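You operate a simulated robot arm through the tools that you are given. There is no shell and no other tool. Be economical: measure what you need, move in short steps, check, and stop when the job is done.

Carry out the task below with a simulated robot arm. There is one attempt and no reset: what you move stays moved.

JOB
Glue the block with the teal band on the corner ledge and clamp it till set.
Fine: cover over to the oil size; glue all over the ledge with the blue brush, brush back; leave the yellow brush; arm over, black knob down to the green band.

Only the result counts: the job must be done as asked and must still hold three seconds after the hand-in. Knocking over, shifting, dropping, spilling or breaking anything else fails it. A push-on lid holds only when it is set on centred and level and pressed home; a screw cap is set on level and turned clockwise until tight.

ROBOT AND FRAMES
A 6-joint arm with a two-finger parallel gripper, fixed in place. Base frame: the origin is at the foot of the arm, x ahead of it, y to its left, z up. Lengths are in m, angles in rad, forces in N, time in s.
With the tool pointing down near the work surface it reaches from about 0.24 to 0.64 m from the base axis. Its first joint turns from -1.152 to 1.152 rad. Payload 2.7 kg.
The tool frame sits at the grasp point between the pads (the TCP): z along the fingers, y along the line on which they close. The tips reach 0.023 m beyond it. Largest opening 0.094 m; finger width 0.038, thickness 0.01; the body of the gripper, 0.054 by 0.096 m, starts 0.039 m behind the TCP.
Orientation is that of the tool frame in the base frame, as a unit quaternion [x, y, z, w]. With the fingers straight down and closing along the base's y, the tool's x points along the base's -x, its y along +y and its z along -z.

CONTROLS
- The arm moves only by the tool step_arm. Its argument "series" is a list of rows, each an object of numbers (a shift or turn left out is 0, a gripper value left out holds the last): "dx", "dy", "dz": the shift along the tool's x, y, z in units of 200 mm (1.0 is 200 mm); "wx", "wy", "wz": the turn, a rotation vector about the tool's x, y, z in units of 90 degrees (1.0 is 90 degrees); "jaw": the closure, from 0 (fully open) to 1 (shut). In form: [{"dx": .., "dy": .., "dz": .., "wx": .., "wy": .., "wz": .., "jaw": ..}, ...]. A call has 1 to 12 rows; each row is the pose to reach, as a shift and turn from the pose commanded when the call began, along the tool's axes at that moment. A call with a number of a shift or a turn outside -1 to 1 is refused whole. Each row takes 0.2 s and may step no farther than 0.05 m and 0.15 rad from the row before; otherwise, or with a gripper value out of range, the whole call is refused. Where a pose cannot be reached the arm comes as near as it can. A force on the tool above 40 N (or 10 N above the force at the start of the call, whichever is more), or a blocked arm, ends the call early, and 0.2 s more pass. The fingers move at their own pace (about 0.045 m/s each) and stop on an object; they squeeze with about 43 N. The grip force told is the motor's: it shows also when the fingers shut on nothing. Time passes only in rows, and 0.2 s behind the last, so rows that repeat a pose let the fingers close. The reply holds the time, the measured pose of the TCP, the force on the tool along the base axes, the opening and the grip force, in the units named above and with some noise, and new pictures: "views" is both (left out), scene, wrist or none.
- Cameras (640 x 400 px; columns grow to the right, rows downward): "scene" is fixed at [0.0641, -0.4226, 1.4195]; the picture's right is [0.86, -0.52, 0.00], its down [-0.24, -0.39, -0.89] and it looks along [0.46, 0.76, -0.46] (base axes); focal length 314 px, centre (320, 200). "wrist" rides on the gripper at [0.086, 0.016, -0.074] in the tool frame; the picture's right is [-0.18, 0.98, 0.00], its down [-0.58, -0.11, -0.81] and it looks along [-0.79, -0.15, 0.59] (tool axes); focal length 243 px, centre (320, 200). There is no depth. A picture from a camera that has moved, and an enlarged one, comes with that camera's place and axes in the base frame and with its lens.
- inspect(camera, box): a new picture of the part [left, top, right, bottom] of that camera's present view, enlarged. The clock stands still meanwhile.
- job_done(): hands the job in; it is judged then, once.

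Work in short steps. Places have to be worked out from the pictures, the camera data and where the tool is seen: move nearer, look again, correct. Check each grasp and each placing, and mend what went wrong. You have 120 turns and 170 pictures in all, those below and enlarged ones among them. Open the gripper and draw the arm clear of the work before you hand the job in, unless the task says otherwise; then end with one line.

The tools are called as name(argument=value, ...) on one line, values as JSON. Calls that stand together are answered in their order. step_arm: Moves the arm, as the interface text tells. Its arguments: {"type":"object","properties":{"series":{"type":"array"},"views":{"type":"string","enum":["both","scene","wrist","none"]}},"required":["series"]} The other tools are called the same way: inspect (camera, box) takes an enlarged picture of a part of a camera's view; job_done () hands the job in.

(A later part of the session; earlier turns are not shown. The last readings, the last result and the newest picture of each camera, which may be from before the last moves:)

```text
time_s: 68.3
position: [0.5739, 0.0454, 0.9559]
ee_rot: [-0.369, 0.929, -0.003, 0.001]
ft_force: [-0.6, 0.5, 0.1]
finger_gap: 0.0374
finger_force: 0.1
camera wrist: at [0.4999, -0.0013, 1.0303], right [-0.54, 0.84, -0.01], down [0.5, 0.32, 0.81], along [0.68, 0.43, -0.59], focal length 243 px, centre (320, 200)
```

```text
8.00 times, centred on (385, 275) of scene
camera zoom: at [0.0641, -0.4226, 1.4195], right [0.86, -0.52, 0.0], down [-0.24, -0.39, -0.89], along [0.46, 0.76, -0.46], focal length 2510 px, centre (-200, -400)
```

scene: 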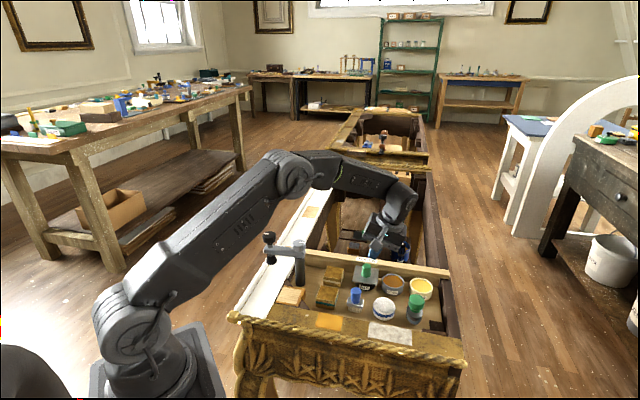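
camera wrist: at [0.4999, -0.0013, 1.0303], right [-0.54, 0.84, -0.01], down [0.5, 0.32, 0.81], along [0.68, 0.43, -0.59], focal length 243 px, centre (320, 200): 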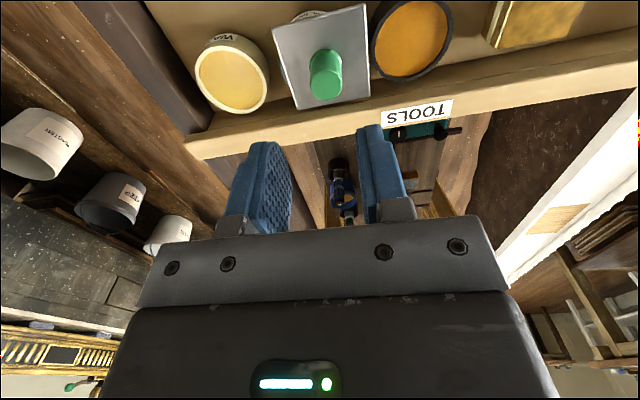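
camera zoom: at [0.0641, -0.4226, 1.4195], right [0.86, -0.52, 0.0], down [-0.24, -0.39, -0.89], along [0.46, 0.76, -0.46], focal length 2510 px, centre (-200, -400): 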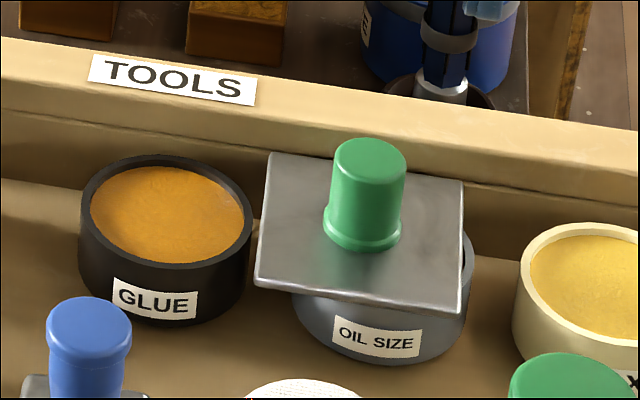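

The lid shifted about 7 mm left on release. I regrip the knob at about (0.569, 0.047) and re-centre it.

step_arm(series=[{"dx": 0.01, "dy": 0.022, "dz": 0.2, "jaw": 0.5}, {"dx": 0.01, "dy": 0.022, "dz": 0.38}, {"dx": 0.01, "dy": 0.022, "dz": 0.46}, {"dx": 0.01, "dy": 0.022, "dz": 0.49}, {"dx": 0.01, "dy": 0.022, "dz": 0.49, "jaw": 0.66}, {"dx": 0.01, "dy": 0.022, "dz": 0.49, "jaw": 0.71}, {"dx": 0.01, "dy": 0.022, "dz": 0.49, "jaw": 0.76}, {"dx": 0.01, "dy": 0.022, "dz": 0.49, "jaw": 1}, {"dx": 0.01, "dy": 0.022, "dz": 0.49, "jaw": 1}], views="none")

step_arm(series=[{"dy": -0.01}, {"dy": -0.02}, {"dy": -0.03}], views="none")

inspect(camera="scene", box=[350, 250, 420, 300])

```text
time_s: 70.3
position: [0.5716, 0.0443, 0.8563]
ee_rot: [-0.369, 0.929, -0.003, 0.0]
ft_force: [1.2, 0.4, -1.2]
finger_gap: 0.0232
finger_force: 45.0
```

```text
time_s: 71.1
position: [0.5756, 0.0401, 0.8575]
ee_rot: [-0.369, 0.929, -0.004, 0.001]
ft_force: [-2.9, -1.9, 8.3]
finger_gap: 0.0232
finger_force: 44.9
```

```text
8.00 times, centred on (385, 275) of scene
camera zoom: at [0.0639, -0.4227, 1.4195], right [0.86, -0.52, 0.0], down [-0.24, -0.39, -0.89], along [0.46, 0.76, -0.46], focal length 2510 px, centre (-200, -400)
```

zoom: 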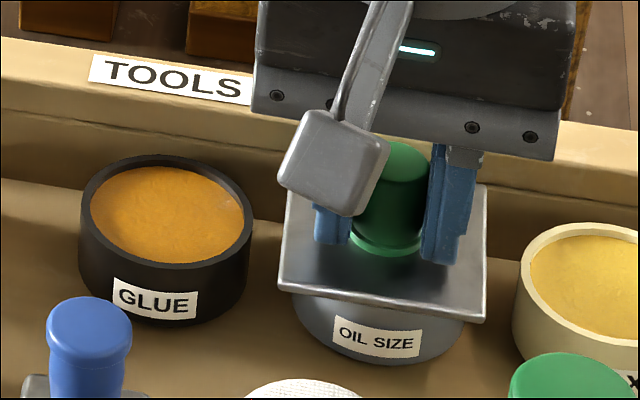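

Slightly past centre by about 1 mm. I nudge back, press about 20 N via the knob, unload, then release.

step_arm(series=[{"dy": 0.005}, {"dy": 0.005, "dz": 0.01}, {"dy": 0.005, "dz": 0.018}, {"dy": 0.005, "dz": 0.018}, {"dy": 0.005, "dz": 0.006}, {"dy": 0.005, "dz": 0.0}], views="none")

step_arm(series=[{"jaw": 0.72}, {"jaw": 0.6}, {"jaw": 0.55}, {"dz": -0.1}, {"dz": -0.3}], views="none")

inspect(camera="scene", box=[350, 250, 420, 300])

```text
time_s: 72.5
position: [0.5767, 0.042, 0.8551]
ee_rot: [-0.369, 0.929, -0.002, 0.0]
ft_force: [-1.4, -2.0, 6.8]
finger_gap: 0.0233
finger_force: 44.9
```

```text
time_s: 73.7
position: [0.5778, 0.0398, 0.918]
ee_rot: [-0.369, 0.93, -0.004, 0.0]
ft_force: [0.4, -0.4, 0.4]
finger_gap: 0.0423
finger_force: 0.0
```

```text
8.00 times, centred on (385, 275) of scene
camera zoom: at [0.0641, -0.4226, 1.4195], right [0.86, -0.52, 0.0], down [-0.24, -0.39, -0.89], along [0.46, 0.76, -0.46], focal length 2510 px, centre (-200, -400)
```

zoom: 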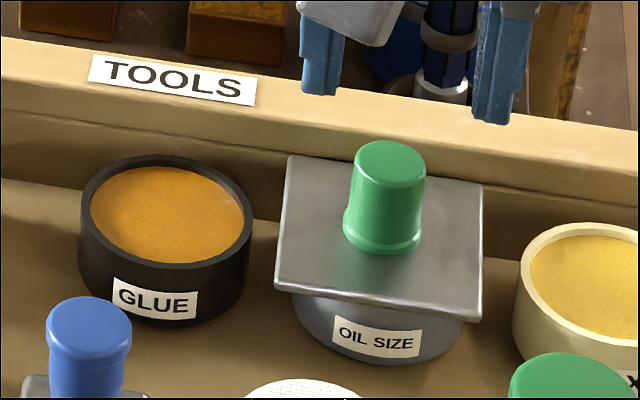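

The lid sits centred. Next, the brush: I move above its handle at about (0.446, 0.038).

step_arm(series=[{"dz": -0.1}, {"dx": 0.12, "dy": 0.11, "dz": -0.1}, {"dx": 0.24, "dy": 0.22, "dz": -0.1}, {"dx": 0.36, "dy": 0.33, "dz": -0.1}, {"dx": 0.484, "dy": 0.441, "dz": -0.1}, {"dx": 0.484, "dy": 0.441, "dz": 0.0}], views="wrist")

inspect(camera="wrist", box=[220, 0, 420, 160])

```text
time_s: 75.1
position: [0.443, 0.038, 0.9159]
ee_rot: [-0.37, 0.929, -0.004, 0.0]
ft_force: [0.3, 1.1, 0.4]
finger_gap: 0.0423
finger_force: 0.0
camera wrist: at [0.3699, -0.0084, 0.9892], right [-0.54, 0.84, -0.01], down [0.49, 0.32, 0.81], along [0.68, 0.43, -0.59], focal length 243 px, centre (320, 200)
```

wrist: 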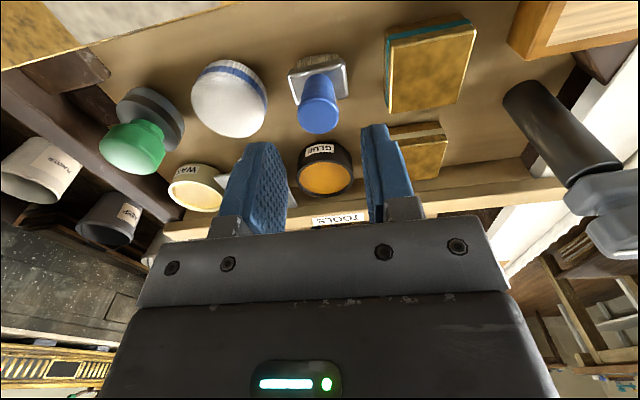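

```text
2.50 times, centred on (320, 80) of wrist
camera zoom: at [0.3699, -0.0084, 0.9892], right [-0.54, 0.84, -0.01], down [0.49, 0.32, 0.81], along [0.68, 0.43, -0.59], focal length 606 px, centre (320, 500)
```

zoom: 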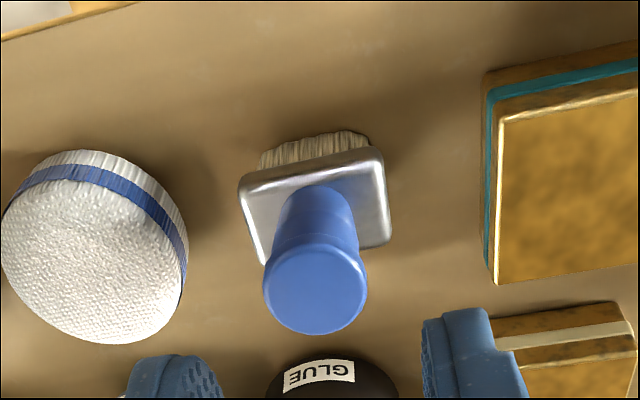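

Handle top at about (0.4465, 0.0383). I descend and grip it.

step_arm(series=[{"dx": -0.014, "dy": -0.011, "dz": 0.15}, {"dx": -0.014, "dy": -0.011, "dz": 0.26}, {"dx": -0.014, "dy": -0.011, "dz": 0.32}, {"dx": -0.014, "dy": -0.011, "dz": 0.32, "jaw": 0.64}, {"dx": -0.014, "dy": -0.011, "dz": 0.32, "jaw": 0.68}, {"dx": -0.014, "dy": -0.011, "dz": 0.32, "jaw": 0.72}, {"dx": -0.014, "dy": -0.011, "dz": 0.32, "jaw": 0.76}, {"dx": -0.014, "dy": -0.011, "dz": 0.32, "jaw": 1}, {"dx": -0.014, "dy": -0.011, "dz": 0.32, "jaw": 1}], views="wrist")

```text
time_s: 77.1
position: [0.448, 0.0397, 0.8512]
ee_rot: [-0.369, 0.929, -0.003, 0.001]
ft_force: [-0.8, 1.3, 1.4]
finger_gap: 0.0222
finger_force: 42.4
camera wrist: at [0.3736, -0.0074, 0.9248], right [-0.54, 0.84, -0.01], down [0.49, 0.32, 0.81], along [0.68, 0.43, -0.59], focal length 243 px, centre (320, 200)
```

wrist: 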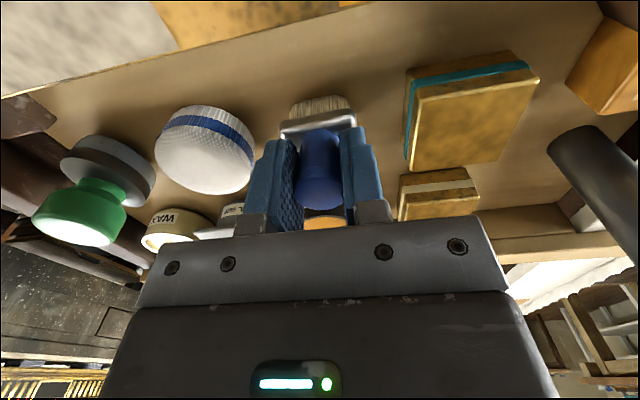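

Brush gripped. I lift it and carry it above the glue pot at about (0.5255, 0.0965).

step_arm(series=[{"dz": -0.05}, {"dz": -0.2}, {"dz": -0.35}, {"dz": -0.36, "dx": -0.16, "dy": -0.02}, {"dz": -0.36, "dx": -0.32, "dy": -0.04}, {"dz": -0.36, "dx": -0.478, "dy": -0.059}])

inspect(camera="scene", box=[330, 240, 430, 300])

```text
time_s: 78.5
position: [0.5269, 0.096, 0.92]
ee_rot: [-0.368, 0.93, -0.003, 0.0]
ft_force: [-0.7, 0.3, -1.1]
finger_gap: 0.0225
finger_force: 43.2
camera wrist: at [0.4519, 0.0491, 0.9952], right [-0.54, 0.84, -0.01], down [0.49, 0.32, 0.81], along [0.68, 0.43, -0.59], focal length 243 px, centre (320, 200)
```

scene: 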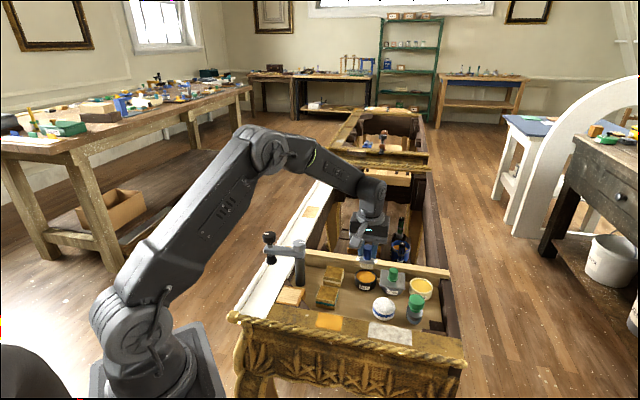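
wrist: 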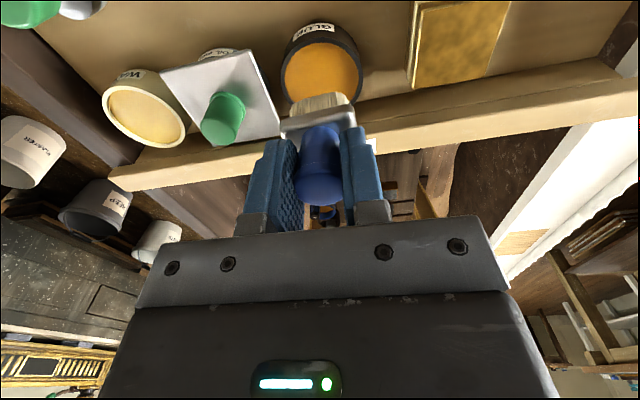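

```text
6.40 times, centred on (380, 270) of scene
camera zoom: at [0.0641, -0.4226, 1.4195], right [0.86, -0.52, 0.0], down [-0.24, -0.39, -0.89], along [0.46, 0.76, -0.46], focal length 2008 px, centre (-64, -248)
```

zoom: 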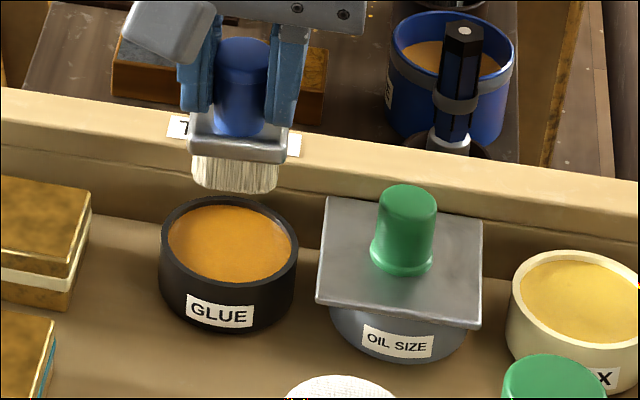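

Aligned over the pot. I dip, watching the force.

step_arm(series=[{"dx": 0.003, "dy": 0.004, "dz": 0.1}, {"dx": 0.003, "dy": 0.004, "dz": 0.18}, {"dx": 0.003, "dy": 0.004, "dz": 0.22}, {"dx": 0.003, "dy": 0.004, "dz": 0.25}, {"dx": 0.003, "dy": 0.004, "dz": 0.27}, {"dx": 0.003, "dy": 0.004, "dz": 0.27}], views="wrist")

inspect(camera="scene", box=[340, 250, 420, 300])

```text
time_s: 79.9
position: [0.5297, 0.0969, 0.8721]
ee_rot: [-0.37, 0.929, -0.004, 0.006]
ft_force: [5.2, -2.2, 33.9]
finger_gap: 0.0226
finger_force: 43.0
camera wrist: at [0.4538, 0.0498, 0.9454], right [-0.54, 0.84, -0.01], down [0.48, 0.32, 0.81], along [0.69, 0.43, -0.58], focal length 243 px, centre (320, 200)
```

wrist: 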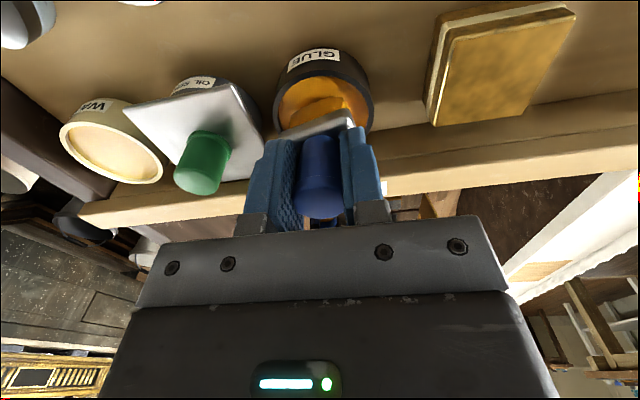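

```text
8.00 times, centred on (380, 275) of scene
camera zoom: at [0.0637, -0.4228, 1.4195], right [0.86, -0.52, 0.0], down [-0.24, -0.39, -0.89], along [0.46, 0.76, -0.46], focal length 2510 px, centre (-160, -400)
```

zoom: 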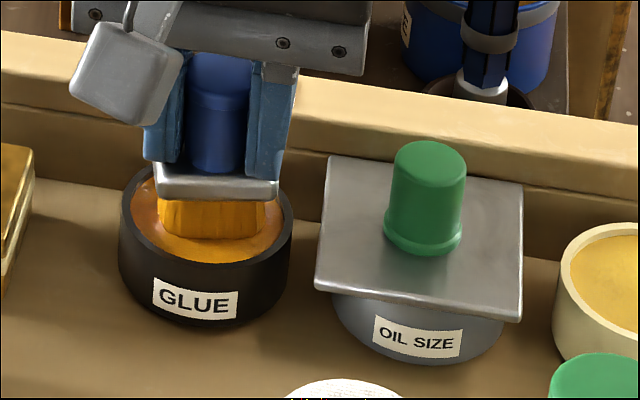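

The bristles are loaded with glue. I lift out and carry the brush to above the ledge at about (0.31, 0.14).

step_arm(series=[{"dz": -0.05}, {"dz": -0.2}, {"dz": -0.35}, {"dz": -0.37, "dx": 0.1, "dy": 0.14}, {"dz": -0.37, "dx": 0.21, "dy": 0.3}, {"dz": -0.37, "dx": 0.32, "dy": 0.46}, {"dz": -0.37, "dx": 0.43, "dy": 0.61}, {"dz": -0.37, "dx": 0.54, "dy": 0.76}, {"dz": -0.37, "dx": 0.636, "dy": 0.902}, {"dz": -0.37, "dx": 0.636, "dy": 0.902}])

inspect(camera="scene", box=[240, 220, 360, 310])

inspect(camera="wrist", box=[220, 0, 420, 160])

```text
time_s: 82.1
position: [0.306, 0.1427, 0.941]
ee_rot: [-0.369, 0.929, -0.003, 0.0]
ft_force: [0.3, -1.1, -0.3]
finger_gap: 0.0223
finger_force: 42.7
camera wrist: at [0.2321, 0.0962, 1.016], right [-0.54, 0.84, -0.01], down [0.49, 0.32, 0.81], along [0.68, 0.43, -0.59], focal length 243 px, centre (320, 200)
```

scene: 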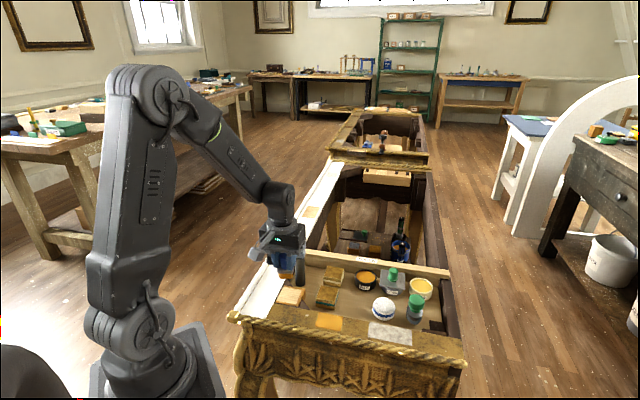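
wrist: 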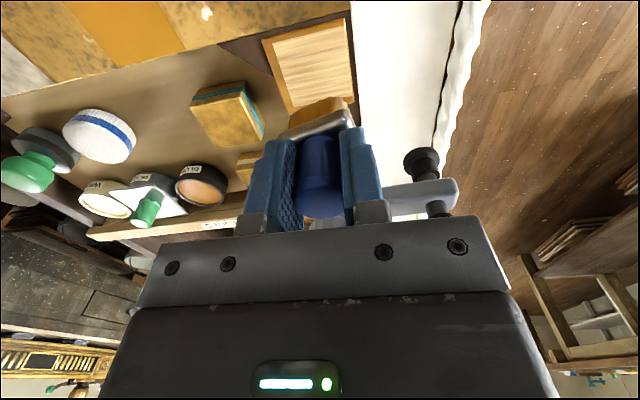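

```text
4.44 times, centred on (300, 265) of scene
camera zoom: at [0.0641, -0.4226, 1.4195], right [0.86, -0.52, 0.0], down [-0.24, -0.39, -0.89], along [0.46, 0.76, -0.46], focal length 1394 px, centre (409, -89)
```

zoom: 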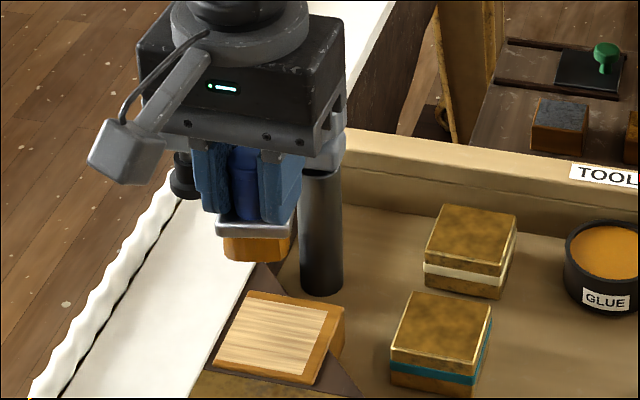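

```text
2.50 times, centred on (320, 80) of wrist
camera zoom: at [0.2321, 0.0962, 1.016], right [-0.54, 0.84, -0.01], down [0.49, 0.32, 0.81], along [0.68, 0.43, -0.59], focal length 606 px, centre (320, 500)
```

zoom: 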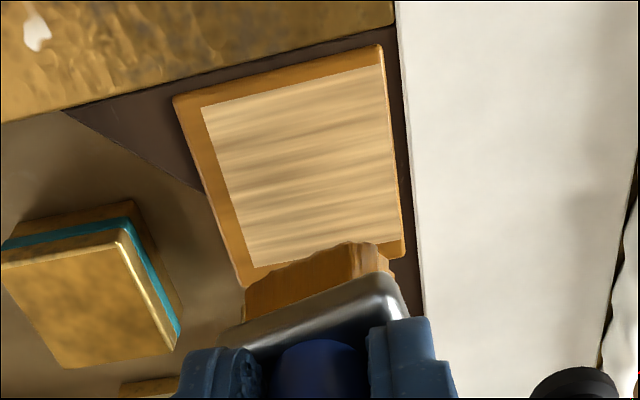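

The light patch on the ledge is centred near (0.314, 0.1425), about 51 mm square. I lower the brush at the first stroke's start point until light contact.

step_arm(series=[{"dx": 0.03, "dy": 0.01, "dz": 0.1}, {"dx": 0.061, "dy": 0.0225, "dz": 0.2}, {"dx": 0.061, "dy": 0.0225, "dz": 0.27}, {"dx": 0.061, "dy": 0.0225, "dz": 0.295}, {"dx": 0.061, "dy": 0.0225, "dz": 0.305}], views="wrist")

inspect(camera="scene", box=[250, 240, 350, 310])

```text
time_s: 83.3
position: [0.2963, 0.1352, 0.8813]
ee_rot: [-0.369, 0.93, -0.004, 0.001]
ft_force: [-0.7, -0.4, -1.2]
finger_gap: 0.0225
finger_force: 43.2
camera wrist: at [0.2216, 0.0888, 0.9552], right [-0.54, 0.84, -0.01], down [0.49, 0.32, 0.81], along [0.68, 0.43, -0.59], focal length 243 px, centre (320, 200)
```

wrist: 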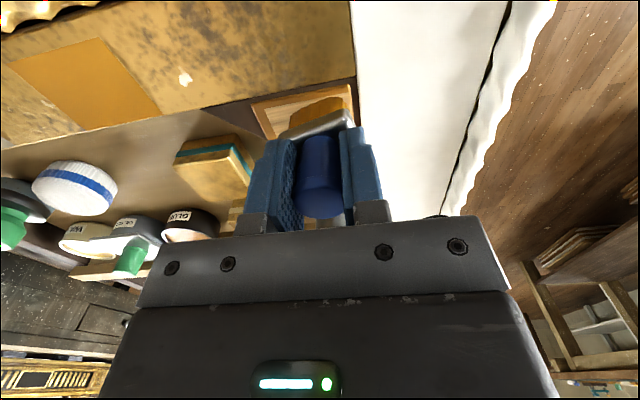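

```text
5.71 times, centred on (300, 275) of scene
camera zoom: at [0.0641, -0.4226, 1.4195], right [0.86, -0.52, 0.0], down [-0.24, -0.39, -0.89], along [0.46, 0.76, -0.46], focal length 1792 px, centre (434, -229)
```

zoom: 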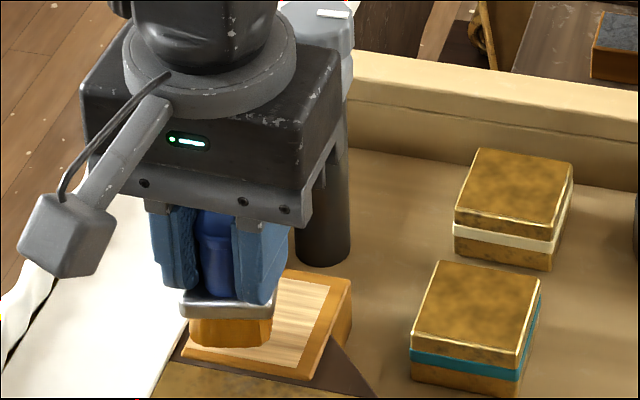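

Bristles are just above the front-left part of the patch. I lower a few mm more to contact.

step_arm(series=[{"dz": 0.01}, {"dz": 0.02}, {"dz": 0.025}], views="none")

inspect(camera="scene", box=[265, 265, 325, 307])

```text
time_s: 84.1
position: [0.2971, 0.135, 0.8749]
ee_rot: [-0.37, 0.929, -0.003, 0.001]
ft_force: [-1.8, -0.5, 11.0]
finger_gap: 0.0222
finger_force: 42.5
```

```text
9.52 times, centred on (295, 286) of scene
camera zoom: at [0.064, -0.4227, 1.4195], right [0.86, -0.52, 0.0], down [-0.24, -0.39, -0.89], along [0.46, 0.76, -0.46], focal length 2988 px, centre (558, -619)
```

zoom: 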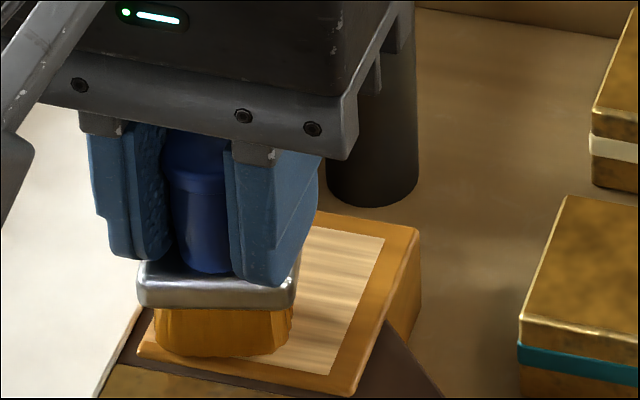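

Contact at 11 N. I stroke back across the left half, shift 20 mm, and stroke forward across the right half.

step_arm(series=[{"dx": -0.03, "dz": -0.003}, {"dx": -0.06, "dz": -0.003}, {"dx": -0.09, "dz": -0.003}, {"dx": -0.12, "dz": -0.003}, {"dx": -0.15, "dz": -0.003}, {"dx": -0.18, "dz": -0.003}], views="none")

step_arm(series=[{"dy": -0.03}, {"dy": -0.06}, {"dy": -0.1}, {"dy": -0.1, "dx": 0.03}, {"dy": -0.1, "dx": 0.06}, {"dy": -0.1, "dx": 0.09}, {"dy": -0.1, "dx": 0.12}, {"dy": -0.1, "dx": 0.15}, {"dy": -0.1, "dx": 0.18}], views="wrist")

inspect(camera="scene", box=[265, 265, 325, 307])

```text
time_s: 85.5
position: [0.3198, 0.1582, 0.8778]
ee_rot: [-0.368, 0.93, -0.004, -0.003]
ft_force: [-19.3, -16.6, 12.7]
finger_gap: 0.0223
finger_force: 43.7
```

```text
time_s: 87.5
position: [0.3095, 0.1202, 0.8767]
ee_rot: [-0.369, 0.929, -0.004, 0.0]
ft_force: [-0.3, -0.4, -1.0]
finger_gap: 0.0223
finger_force: 42.4
camera wrist: at [0.2348, 0.0735, 0.9509], right [-0.54, 0.84, -0.01], down [0.49, 0.32, 0.81], along [0.68, 0.43, -0.59], focal length 243 px, centre (320, 200)
```

wrist: 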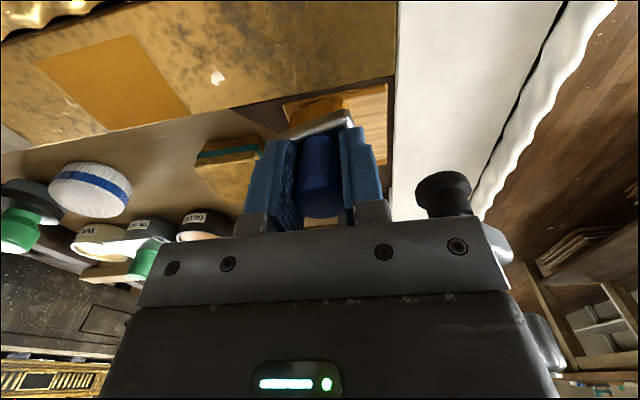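

```text
9.52 times, centred on (295, 286) of scene
camera zoom: at [0.0641, -0.4226, 1.4195], right [0.86, -0.52, 0.0], down [-0.24, -0.39, -0.89], along [0.46, 0.76, -0.46], focal length 2988 px, centre (558, -619)
```

zoom: 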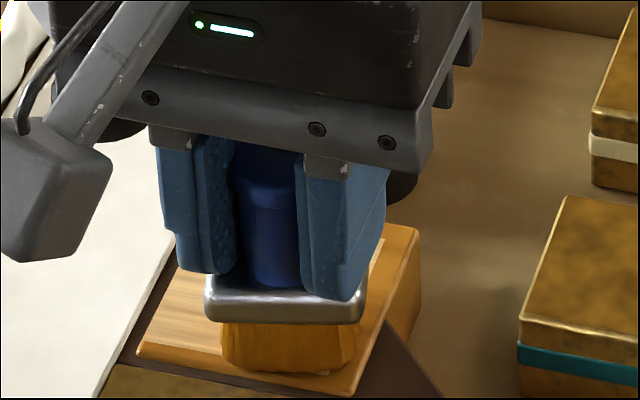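

The left part still looks bare. I lift and look at the coverage.

step_arm(series=[{"dz": -0.1}, {"dz": -0.25}, {"dz": -0.4}], views="none")

inspect(camera="wrist", box=[220, 0, 420, 160])

inspect(camera="scene", box=[265, 265, 325, 307])

```text
time_s: 88.3
position: [0.3086, 0.1188, 0.9589]
ee_rot: [-0.37, 0.929, -0.004, 0.0]
ft_force: [0.4, -0.2, -1.0]
finger_gap: 0.0224
finger_force: 43.0
```

```text
2.50 times, centred on (320, 80) of wrist
camera zoom: at [0.2333, 0.0724, 1.0322], right [-0.54, 0.84, -0.01], down [0.5, 0.33, 0.81], along [0.68, 0.43, -0.59], focal length 606 px, centre (320, 500)
```

zoom: 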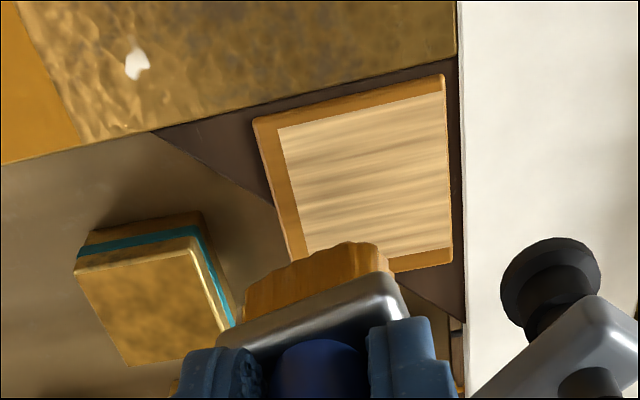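

```text
9.52 times, centred on (295, 286) of scene
camera zoom: at [0.0641, -0.4226, 1.4195], right [0.86, -0.52, 0.0], down [-0.24, -0.39, -0.89], along [0.46, 0.76, -0.46], focal length 2988 px, centre (558, -619)
```

zoom: 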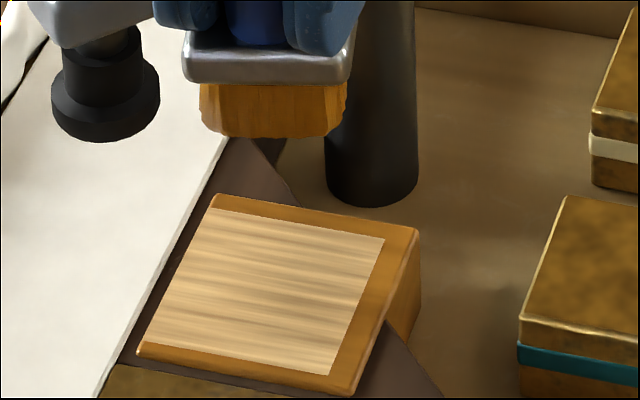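

No glue is obvious on the patch. I look closer for a wet film, and check the brush.

inspect(camera="scene", box=[275, 280, 311, 308])

inspect(camera="scene", box=[270, 235, 330, 282])

```text
14.29 times, centred on (293, 294) of scene
camera zoom: at [0.0641, -0.4226, 1.4195], right [0.86, -0.52, 0.0], down [-0.24, -0.39, -0.89], along [0.46, 0.76, -0.46], focal length 4481 px, centre (706, -1143)
```

zoom: 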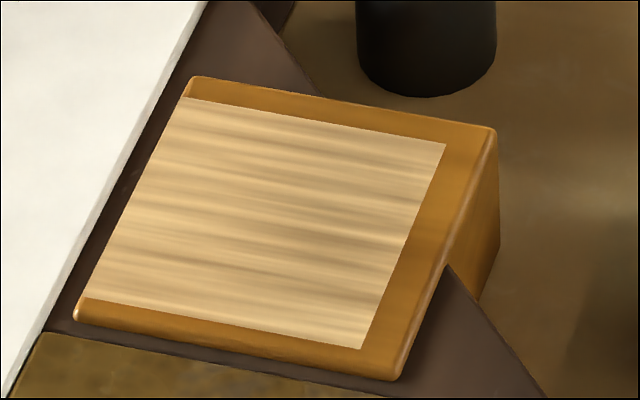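

```text
8.51 times, centred on (300, 258) of scene
camera zoom: at [0.0641, -0.4226, 1.4195], right [0.86, -0.52, 0.0], down [-0.24, -0.39, -0.89], along [0.46, 0.76, -0.46], focal length 2670 px, centre (490, -298)
```

zoom: 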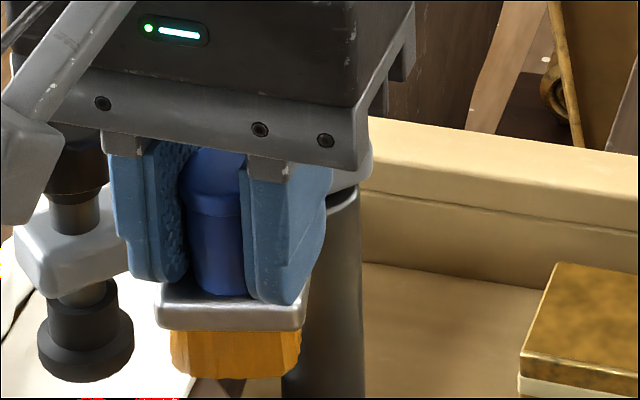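

Bristles still carry glue and the patch is bare. I test again at the patch centre with firmer pressure and a short stroke.

step_arm(series=[{"dx": -0.05, "dy": 0.025, "dz": 0.15}, {"dx": -0.1, "dy": 0.05, "dz": 0.3}, {"dx": -0.1, "dy": 0.05, "dz": 0.38}, {"dx": -0.1, "dy": 0.05, "dz": 0.41}, {"dx": -0.1, "dy": 0.05, "dz": 0.425}], views="wrist")

inspect(camera="scene", box=[265, 265, 325, 307])

```text
time_s: 88.9
position: [0.3147, 0.1414, 0.91]
ee_rot: [-0.371, 0.929, -0.002, 0.004]
ft_force: [-11.7, -0.6, 23.2]
finger_gap: 0.0225
finger_force: 42.7
stopped in row 2: the force on the tool passed its limit (the readings are from after the stop); the commanded pose is now the measured one
camera wrist: at [0.2404, 0.0936, 0.9834], right [-0.54, 0.84, -0.01], down [0.49, 0.32, 0.81], along [0.68, 0.44, -0.58], focal length 243 px, centre (320, 200)
```

wrist: 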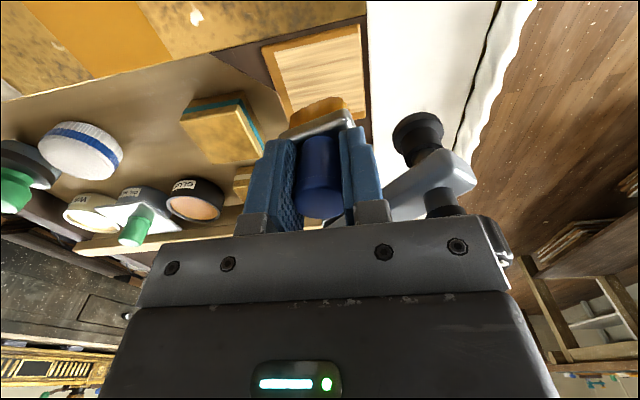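

```text
9.52 times, centred on (295, 286) of scene
camera zoom: at [0.0636, -0.4228, 1.4195], right [0.86, -0.52, 0.0], down [-0.24, -0.39, -0.89], along [0.46, 0.76, -0.46], focal length 2988 px, centre (558, -619)
```

zoom: 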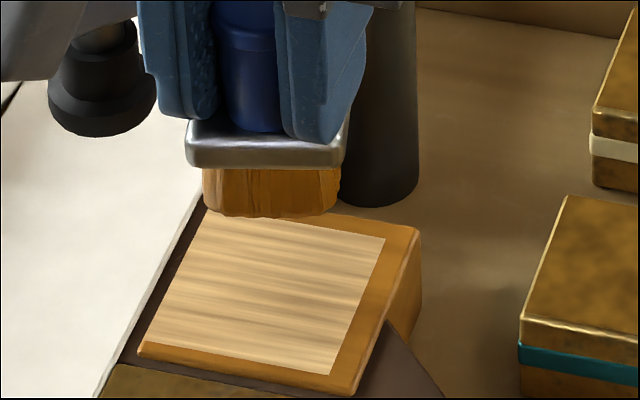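

Force stopped me at z=0.91, so the gripper is touching something other than the ledge. I view the whole scene.

inspect(camera="scene", box=[220, 180, 360, 310])

inspect(camera="wrist", box=[220, 60, 520, 260])

```text
3.08 times, centred on (290, 245) of scene
camera zoom: at [0.0636, -0.4228, 1.4195], right [0.86, -0.52, 0.0], down [-0.24, -0.39, -0.89], along [0.46, 0.76, -0.46], focal length 965 px, centre (412, 62)
```

zoom: 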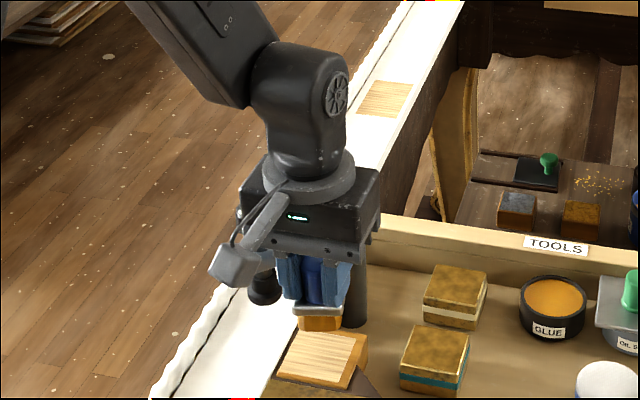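

```text
2.00 times, centred on (370, 160) of wrist
camera zoom: at [0.2404, 0.0936, 0.9834], right [-0.54, 0.84, -0.01], down [0.49, 0.32, 0.81], along [0.68, 0.44, -0.58], focal length 485 px, centre (220, 280)
```

zoom: 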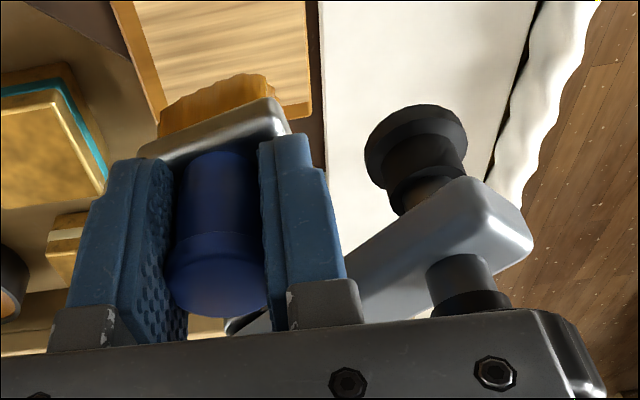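

The clamp arm has swung toward the ledge (my earlier stroke pushed it), and the body now presses on its knob. I raise straight up and view the clamp.

step_arm(series=[{"dz": -0.1}, {"dz": -0.3}, {"dz": -0.5}])

inspect(camera="scene", box=[240, 220, 340, 300])

inspect(camera="wrist", box=[220, 0, 520, 200])

```text
time_s: 89.7
position: [0.3142, 0.1399, 1.0084]
ee_rot: [-0.371, 0.929, -0.003, 0.003]
ft_force: [0.0, -0.1, -1.0]
finger_gap: 0.0224
finger_force: 43.2
camera wrist: at [0.2403, 0.0939, 1.0825], right [-0.54, 0.84, -0.01], down [0.49, 0.32, 0.81], along [0.68, 0.44, -0.59], focal length 243 px, centre (320, 200)
```

scene: 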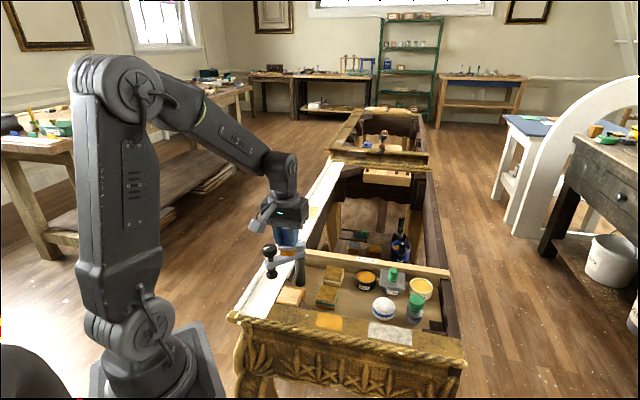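
wrist: 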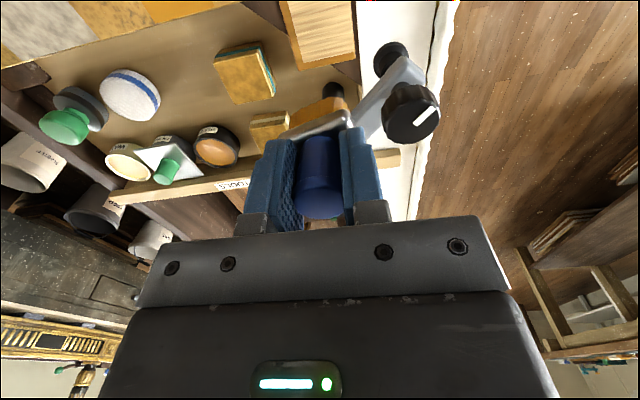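

```text
5.00 times, centred on (290, 260) of scene
camera zoom: at [0.0641, -0.4226, 1.4195], right [0.86, -0.52, 0.0], down [-0.24, -0.39, -0.89], along [0.46, 0.76, -0.46], focal length 1568 px, centre (470, -100)
```

zoom: 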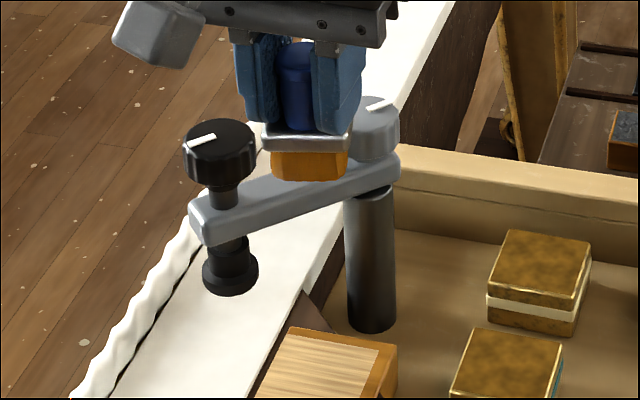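

```text
2.00 times, centred on (370, 100) of wrist
camera zoom: at [0.2403, 0.0939, 1.0825], right [-0.54, 0.84, -0.01], down [0.49, 0.32, 0.81], along [0.68, 0.44, -0.59], focal length 485 px, centre (220, 400)
```

zoom: 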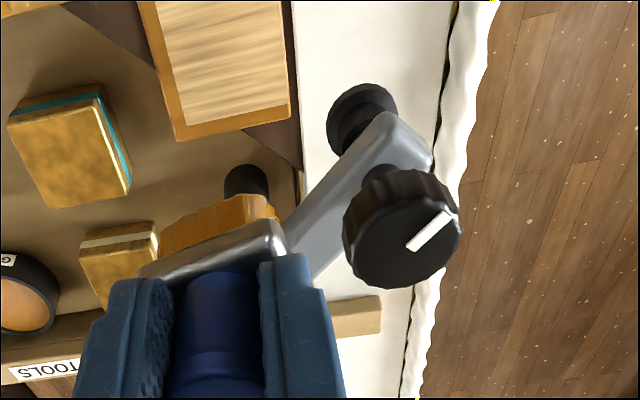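

The knob is now at (0.285, 0.186, 0.957), swung about 48° toward the ledge. I'll push it back out with the side of a finger: turn to yaw 0, move to its near side, lower to z≈0.963.

step_arm(series=[{"dx": 0.03, "wz": 0.08}, {"dx": 0.06, "dy": 0.01, "wz": 0.16}, {"dx": 0.09, "dy": 0.02, "wz": 0.24}, {"dx": 0.12, "dy": 0.028, "wz": 0.32}, {"dx": 0.139, "dy": 0.028, "wz": 0.4}, {"dx": 0.139, "dy": 0.028, "wz": 0.478}, {"dx": 0.139, "dy": 0.028, "wz": 0.478, "dz": 0.12}, {"dx": 0.139, "dy": 0.028, "wz": 0.478, "dz": 0.225}])

```text
time_s: 91.5
position: [0.2902, 0.1271, 0.9633]
ee_rot: [-0.003, 1.0, 0.0, 0.004]
ft_force: [-0.9, -0.3, -1.1]
finger_gap: 0.0226
finger_force: 43.1
camera wrist: at [0.2032, 0.1429, 1.0363], right [0.18, 0.98, 0.0], down [0.58, -0.1, 0.81], along [0.8, -0.14, -0.58], focal length 243 px, centre (320, 200)
```

scene: 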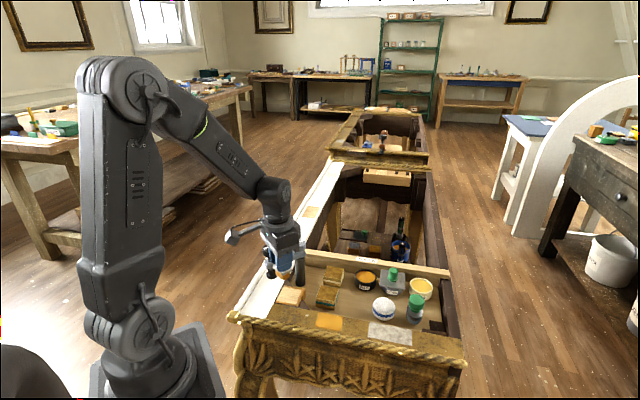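
wrist: 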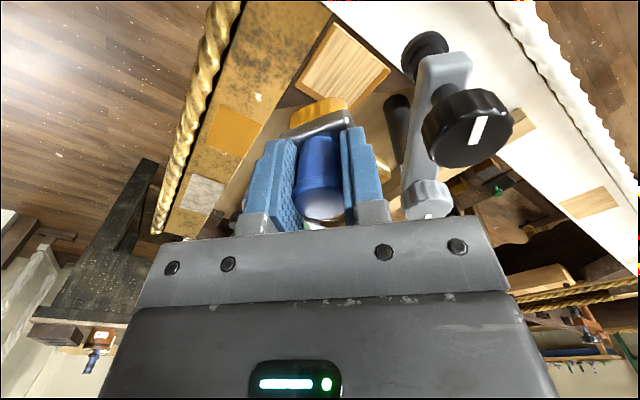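

In place beside the knob. I push the arm back along +y.

step_arm(series=[{"dy": 0.08}, {"dy": 0.15}, {"dy": 0.22, "dx": -0.01}, {"dy": 0.29, "dx": -0.03}, {"dy": 0.36, "dx": -0.05}, {"dy": 0.42, "dx": -0.07}, {"dy": 0.46, "dx": -0.08}])

```text
time_s: 93.3
position: [0.3046, 0.2128, 0.9626]
ee_rot: [-0.001, 1.0, -0.008, -0.001]
ft_force: [0.4, -9.9, 0.9]
finger_gap: 0.0223
finger_force: 42.8
stopped in row 7: the force on the tool passed its limit (the readings are from after the stop); the commanded pose is now the measured one
camera wrist: at [0.2186, 0.2305, 1.0365], right [0.18, 0.98, -0.02], down [0.58, -0.09, 0.81], along [0.79, -0.16, -0.59], focal length 243 px, centre (320, 200)
```

scene: 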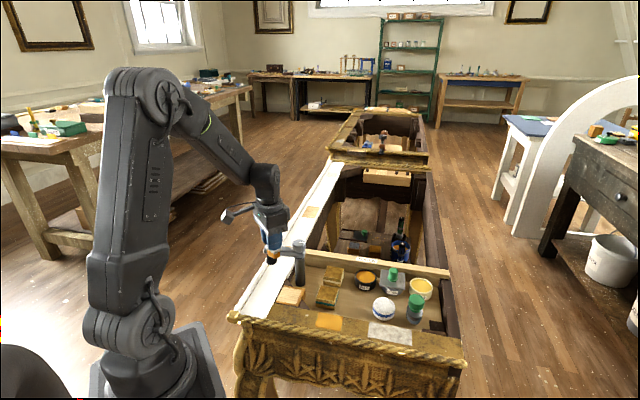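
wrist: 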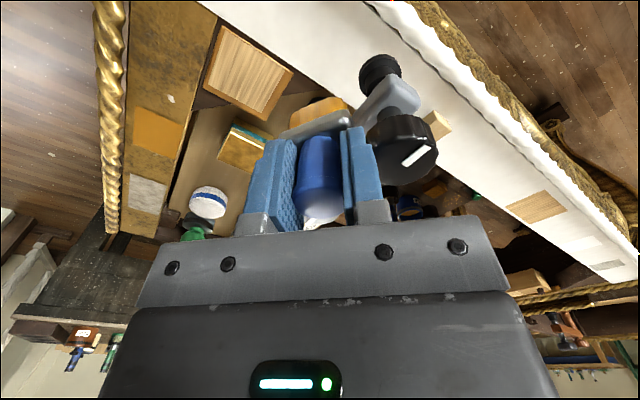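

The arm is back at its outer stop. I return above the ledge centre with yaw 43°, high first.

step_arm(series=[{"dy": -0.08}, {"dy": -0.12, "dz": -0.12}, {"dy": -0.18, "dz": -0.22, "dx": -0.02}, {"dy": -0.25, "dz": -0.22, "dx": -0.047, "wz": -0.08}, {"dy": -0.32, "dz": -0.22, "dx": -0.047, "wz": -0.16}, {"dy": -0.35, "dz": -0.22, "dx": -0.047, "wz": -0.24}, {"dy": -0.35, "dz": -0.22, "dx": -0.047, "wz": -0.32}, {"dy": -0.35, "dz": -0.22, "dx": -0.047, "wz": -0.4}, {"dy": -0.35, "dz": -0.22, "dx": -0.047, "wz": -0.478}], views="wrist")

```text
time_s: 95.3
position: [0.3163, 0.1455, 1.0079]
ee_rot: [-0.37, 0.929, -0.007, -0.003]
ft_force: [0.3, 0.2, -0.9]
finger_gap: 0.0224
finger_force: 43.5
camera wrist: at [0.2415, 0.0985, 1.0826], right [-0.54, 0.84, -0.01], down [0.5, 0.33, 0.8], along [0.68, 0.43, -0.6], focal length 243 px, centre (320, 200)
```

wrist: 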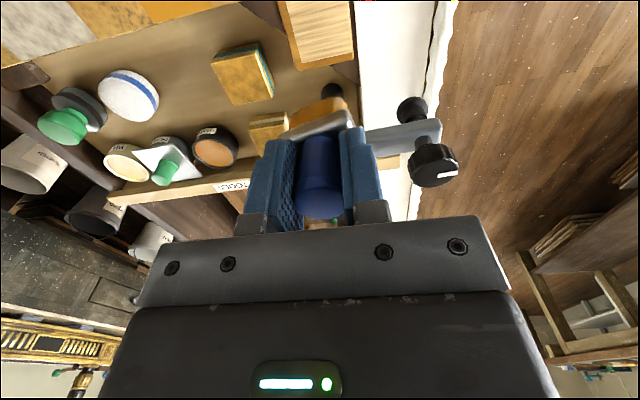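

I descend over the patch centre (slightly forward) to just above contact.

step_arm(series=[{"dx": 0.033, "dz": 0.2}, {"dx": 0.033, "dz": 0.4}, {"dx": 0.033, "dz": 0.55}, {"dx": 0.033, "dz": 0.62}, {"dx": 0.033, "dz": 0.645}], views="none")

inspect(camera="scene", box=[265, 265, 325, 307])

```text
time_s: 96.5
position: [0.308, 0.1376, 0.8783]
ee_rot: [-0.368, 0.93, -0.007, -0.002]
ft_force: [-0.2, 0.8, -0.8]
finger_gap: 0.0224
finger_force: 43.0
```

```text
9.52 times, centred on (295, 286) of scene
camera zoom: at [0.0641, -0.4226, 1.4195], right [0.86, -0.52, 0.0], down [-0.24, -0.39, -0.89], along [0.46, 0.76, -0.46], focal length 2988 px, centre (558, -619)
```

zoom: 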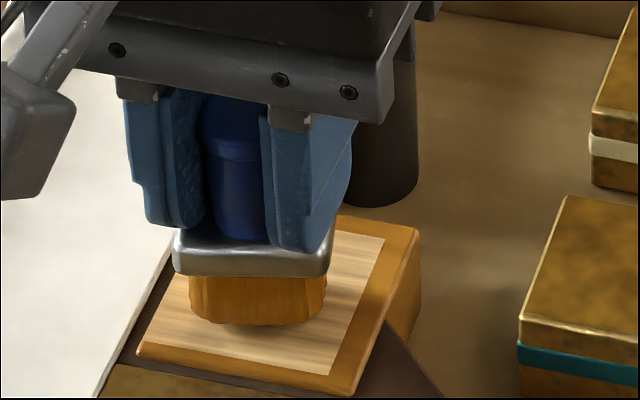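

Just above the surface, no contact. I lower 4 mm more.

step_arm(series=[{"dz": 0.008}, {"dz": 0.016}, {"dz": 0.024}], views="none")

step_arm(series=[{"dx": -0.02}, {"dx": -0.04}, {"dx": -0.02}, {"dx": 0.02}, {"dx": 0.05}], views="none")

inspect(camera="scene", box=[265, 265, 325, 307])

```text
time_s: 97.3
position: [0.3093, 0.1389, 0.8747]
ee_rot: [-0.369, 0.929, -0.007, -0.003]
ft_force: [-8.3, -6.8, 36.9]
finger_gap: 0.0222
finger_force: 42.8
```

```text
time_s: 97.6
position: [0.3105, 0.1382, 0.8764]
ee_rot: [-0.37, 0.929, -0.007, -0.005]
ft_force: [-3.7, -1.6, 12.5]
finger_gap: 0.0225
finger_force: 42.9
stopped in row 1: the force on the tool passed its limit (the readings are from after the stop); the commanded pose is now the measured one
```

```text
9.52 times, centred on (295, 286) of scene
camera zoom: at [0.0639, -0.4227, 1.4195], right [0.86, -0.52, 0.0], down [-0.24, -0.39, -0.89], along [0.46, 0.76, -0.46], focal length 2988 px, centre (558, -619)
```

zoom: 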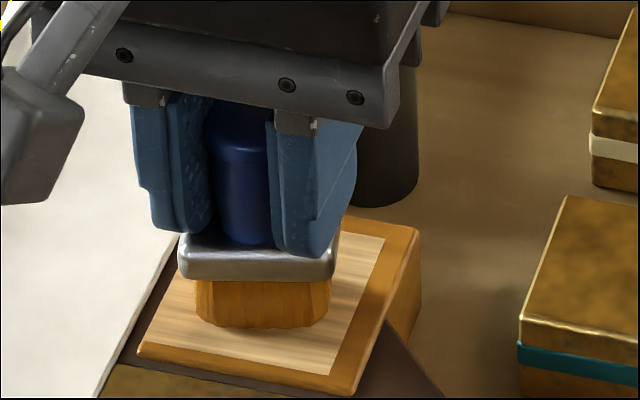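

Firm contact on the patch, now 12.5 N. I stroke forward a bit, then lift slightly to see if glue transfers.

step_arm(series=[{"dx": 0.02, "dz": -0.002}, {"dx": 0.04, "dz": -0.002}, {"dx": 0.06, "dz": -0.002}], views="none")

inspect(camera="scene", box=[265, 265, 325, 307])

```text
time_s: 98.4
position: [0.3002, 0.1286, 0.8747]
ee_rot: [-0.37, 0.929, -0.007, -0.005]
ft_force: [0.4, 1.5, 0.9]
finger_gap: 0.0224
finger_force: 42.8
```

```text
9.52 times, centred on (295, 286) of scene
camera zoom: at [0.0641, -0.4226, 1.4195], right [0.86, -0.52, 0.0], down [-0.24, -0.39, -0.89], along [0.46, 0.76, -0.46], focal length 2988 px, centre (558, -619)
```

zoom: 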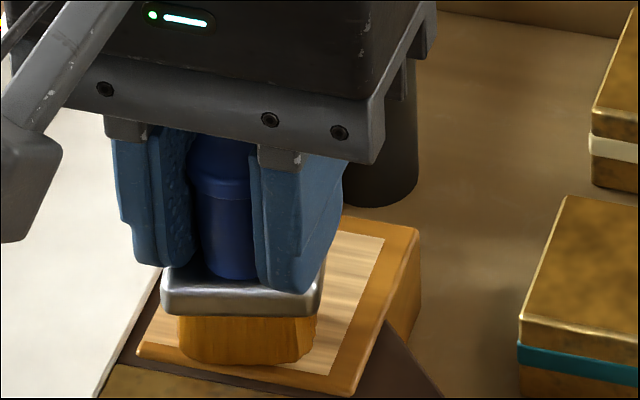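

No visible film yet. Contact is light here (about 1 N), so I try slow strokes at light pressure.

step_arm(series=[{"dx": -0.01, "dz": 0.003}, {"dx": -0.02, "dz": 0.001}, {"dx": -0.03, "dz": -0.001}, {"dx": -0.04, "dz": -0.002}, {"dx": -0.05, "dz": -0.003}, {"dx": -0.06, "dz": -0.004}, {"dx": -0.07, "dz": -0.005}, {"dx": -0.08, "dz": -0.006}], views="none")

step_arm(series=[{"dz": -0.1}, {"dz": -0.25}, {"dz": -0.35}], views="none")

inspect(camera="scene", box=[265, 255, 325, 307])

```text
time_s: 100.2
position: [0.3124, 0.1419, 0.8767]
ee_rot: [-0.369, 0.93, -0.006, -0.004]
ft_force: [0.5, 0.5, 0.0]
finger_gap: 0.0222
finger_force: 43.1
```

```text
time_s: 101.0
position: [0.314, 0.1415, 0.9469]
ee_rot: [-0.369, 0.929, -0.007, -0.004]
ft_force: [0.0, 0.6, -1.2]
finger_gap: 0.0224
finger_force: 42.4
```

```text
7.69 times, centred on (295, 281) of scene
camera zoom: at [0.0641, -0.4226, 1.4195], right [0.86, -0.52, 0.0], down [-0.24, -0.39, -0.89], along [0.46, 0.76, -0.46], focal length 2413 px, centre (512, -423)
```

zoom: 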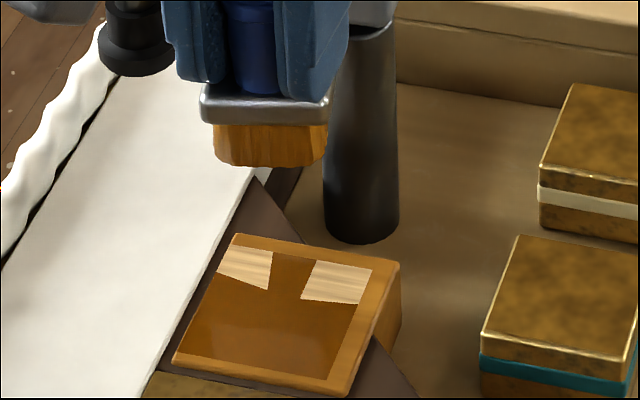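

Light pressure works: most of the patch is covered, with the two rear corners remaining. I do the rear-left first.

step_arm(series=[{"dx": -0.03, "dy": 0.06, "dz": 0.1}, {"dx": -0.03, "dy": 0.06, "dz": 0.25}, {"dx": -0.03, "dy": 0.06, "dz": 0.33}, {"dx": -0.03, "dy": 0.06, "dz": 0.351}, {"dx": -0.04, "dy": 0.06, "dz": 0.354}, {"dx": -0.05, "dy": 0.06, "dz": 0.354}, {"dx": -0.06, "dy": 0.06, "dz": 0.354}, {"dx": -0.06, "dy": 0.05, "dz": 0.354}, {"dx": -0.05, "dy": 0.05, "dz": 0.354}], views="none")

inspect(camera="scene", box=[265, 255, 325, 307])

```text
time_s: 103.0
position: [0.3147, 0.1546, 0.8768]
ee_rot: [-0.369, 0.929, -0.007, -0.004]
ft_force: [-0.2, 0.4, -0.9]
finger_gap: 0.0224
finger_force: 42.9
```

```text
7.69 times, centred on (295, 281) of scene
camera zoom: at [0.0641, -0.4226, 1.4195], right [0.86, -0.52, 0.0], down [-0.24, -0.39, -0.89], along [0.46, 0.76, -0.46], focal length 2413 px, centre (512, -423)
```

zoom: 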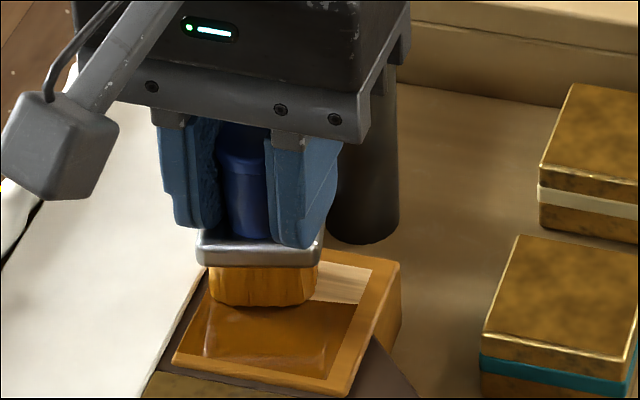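

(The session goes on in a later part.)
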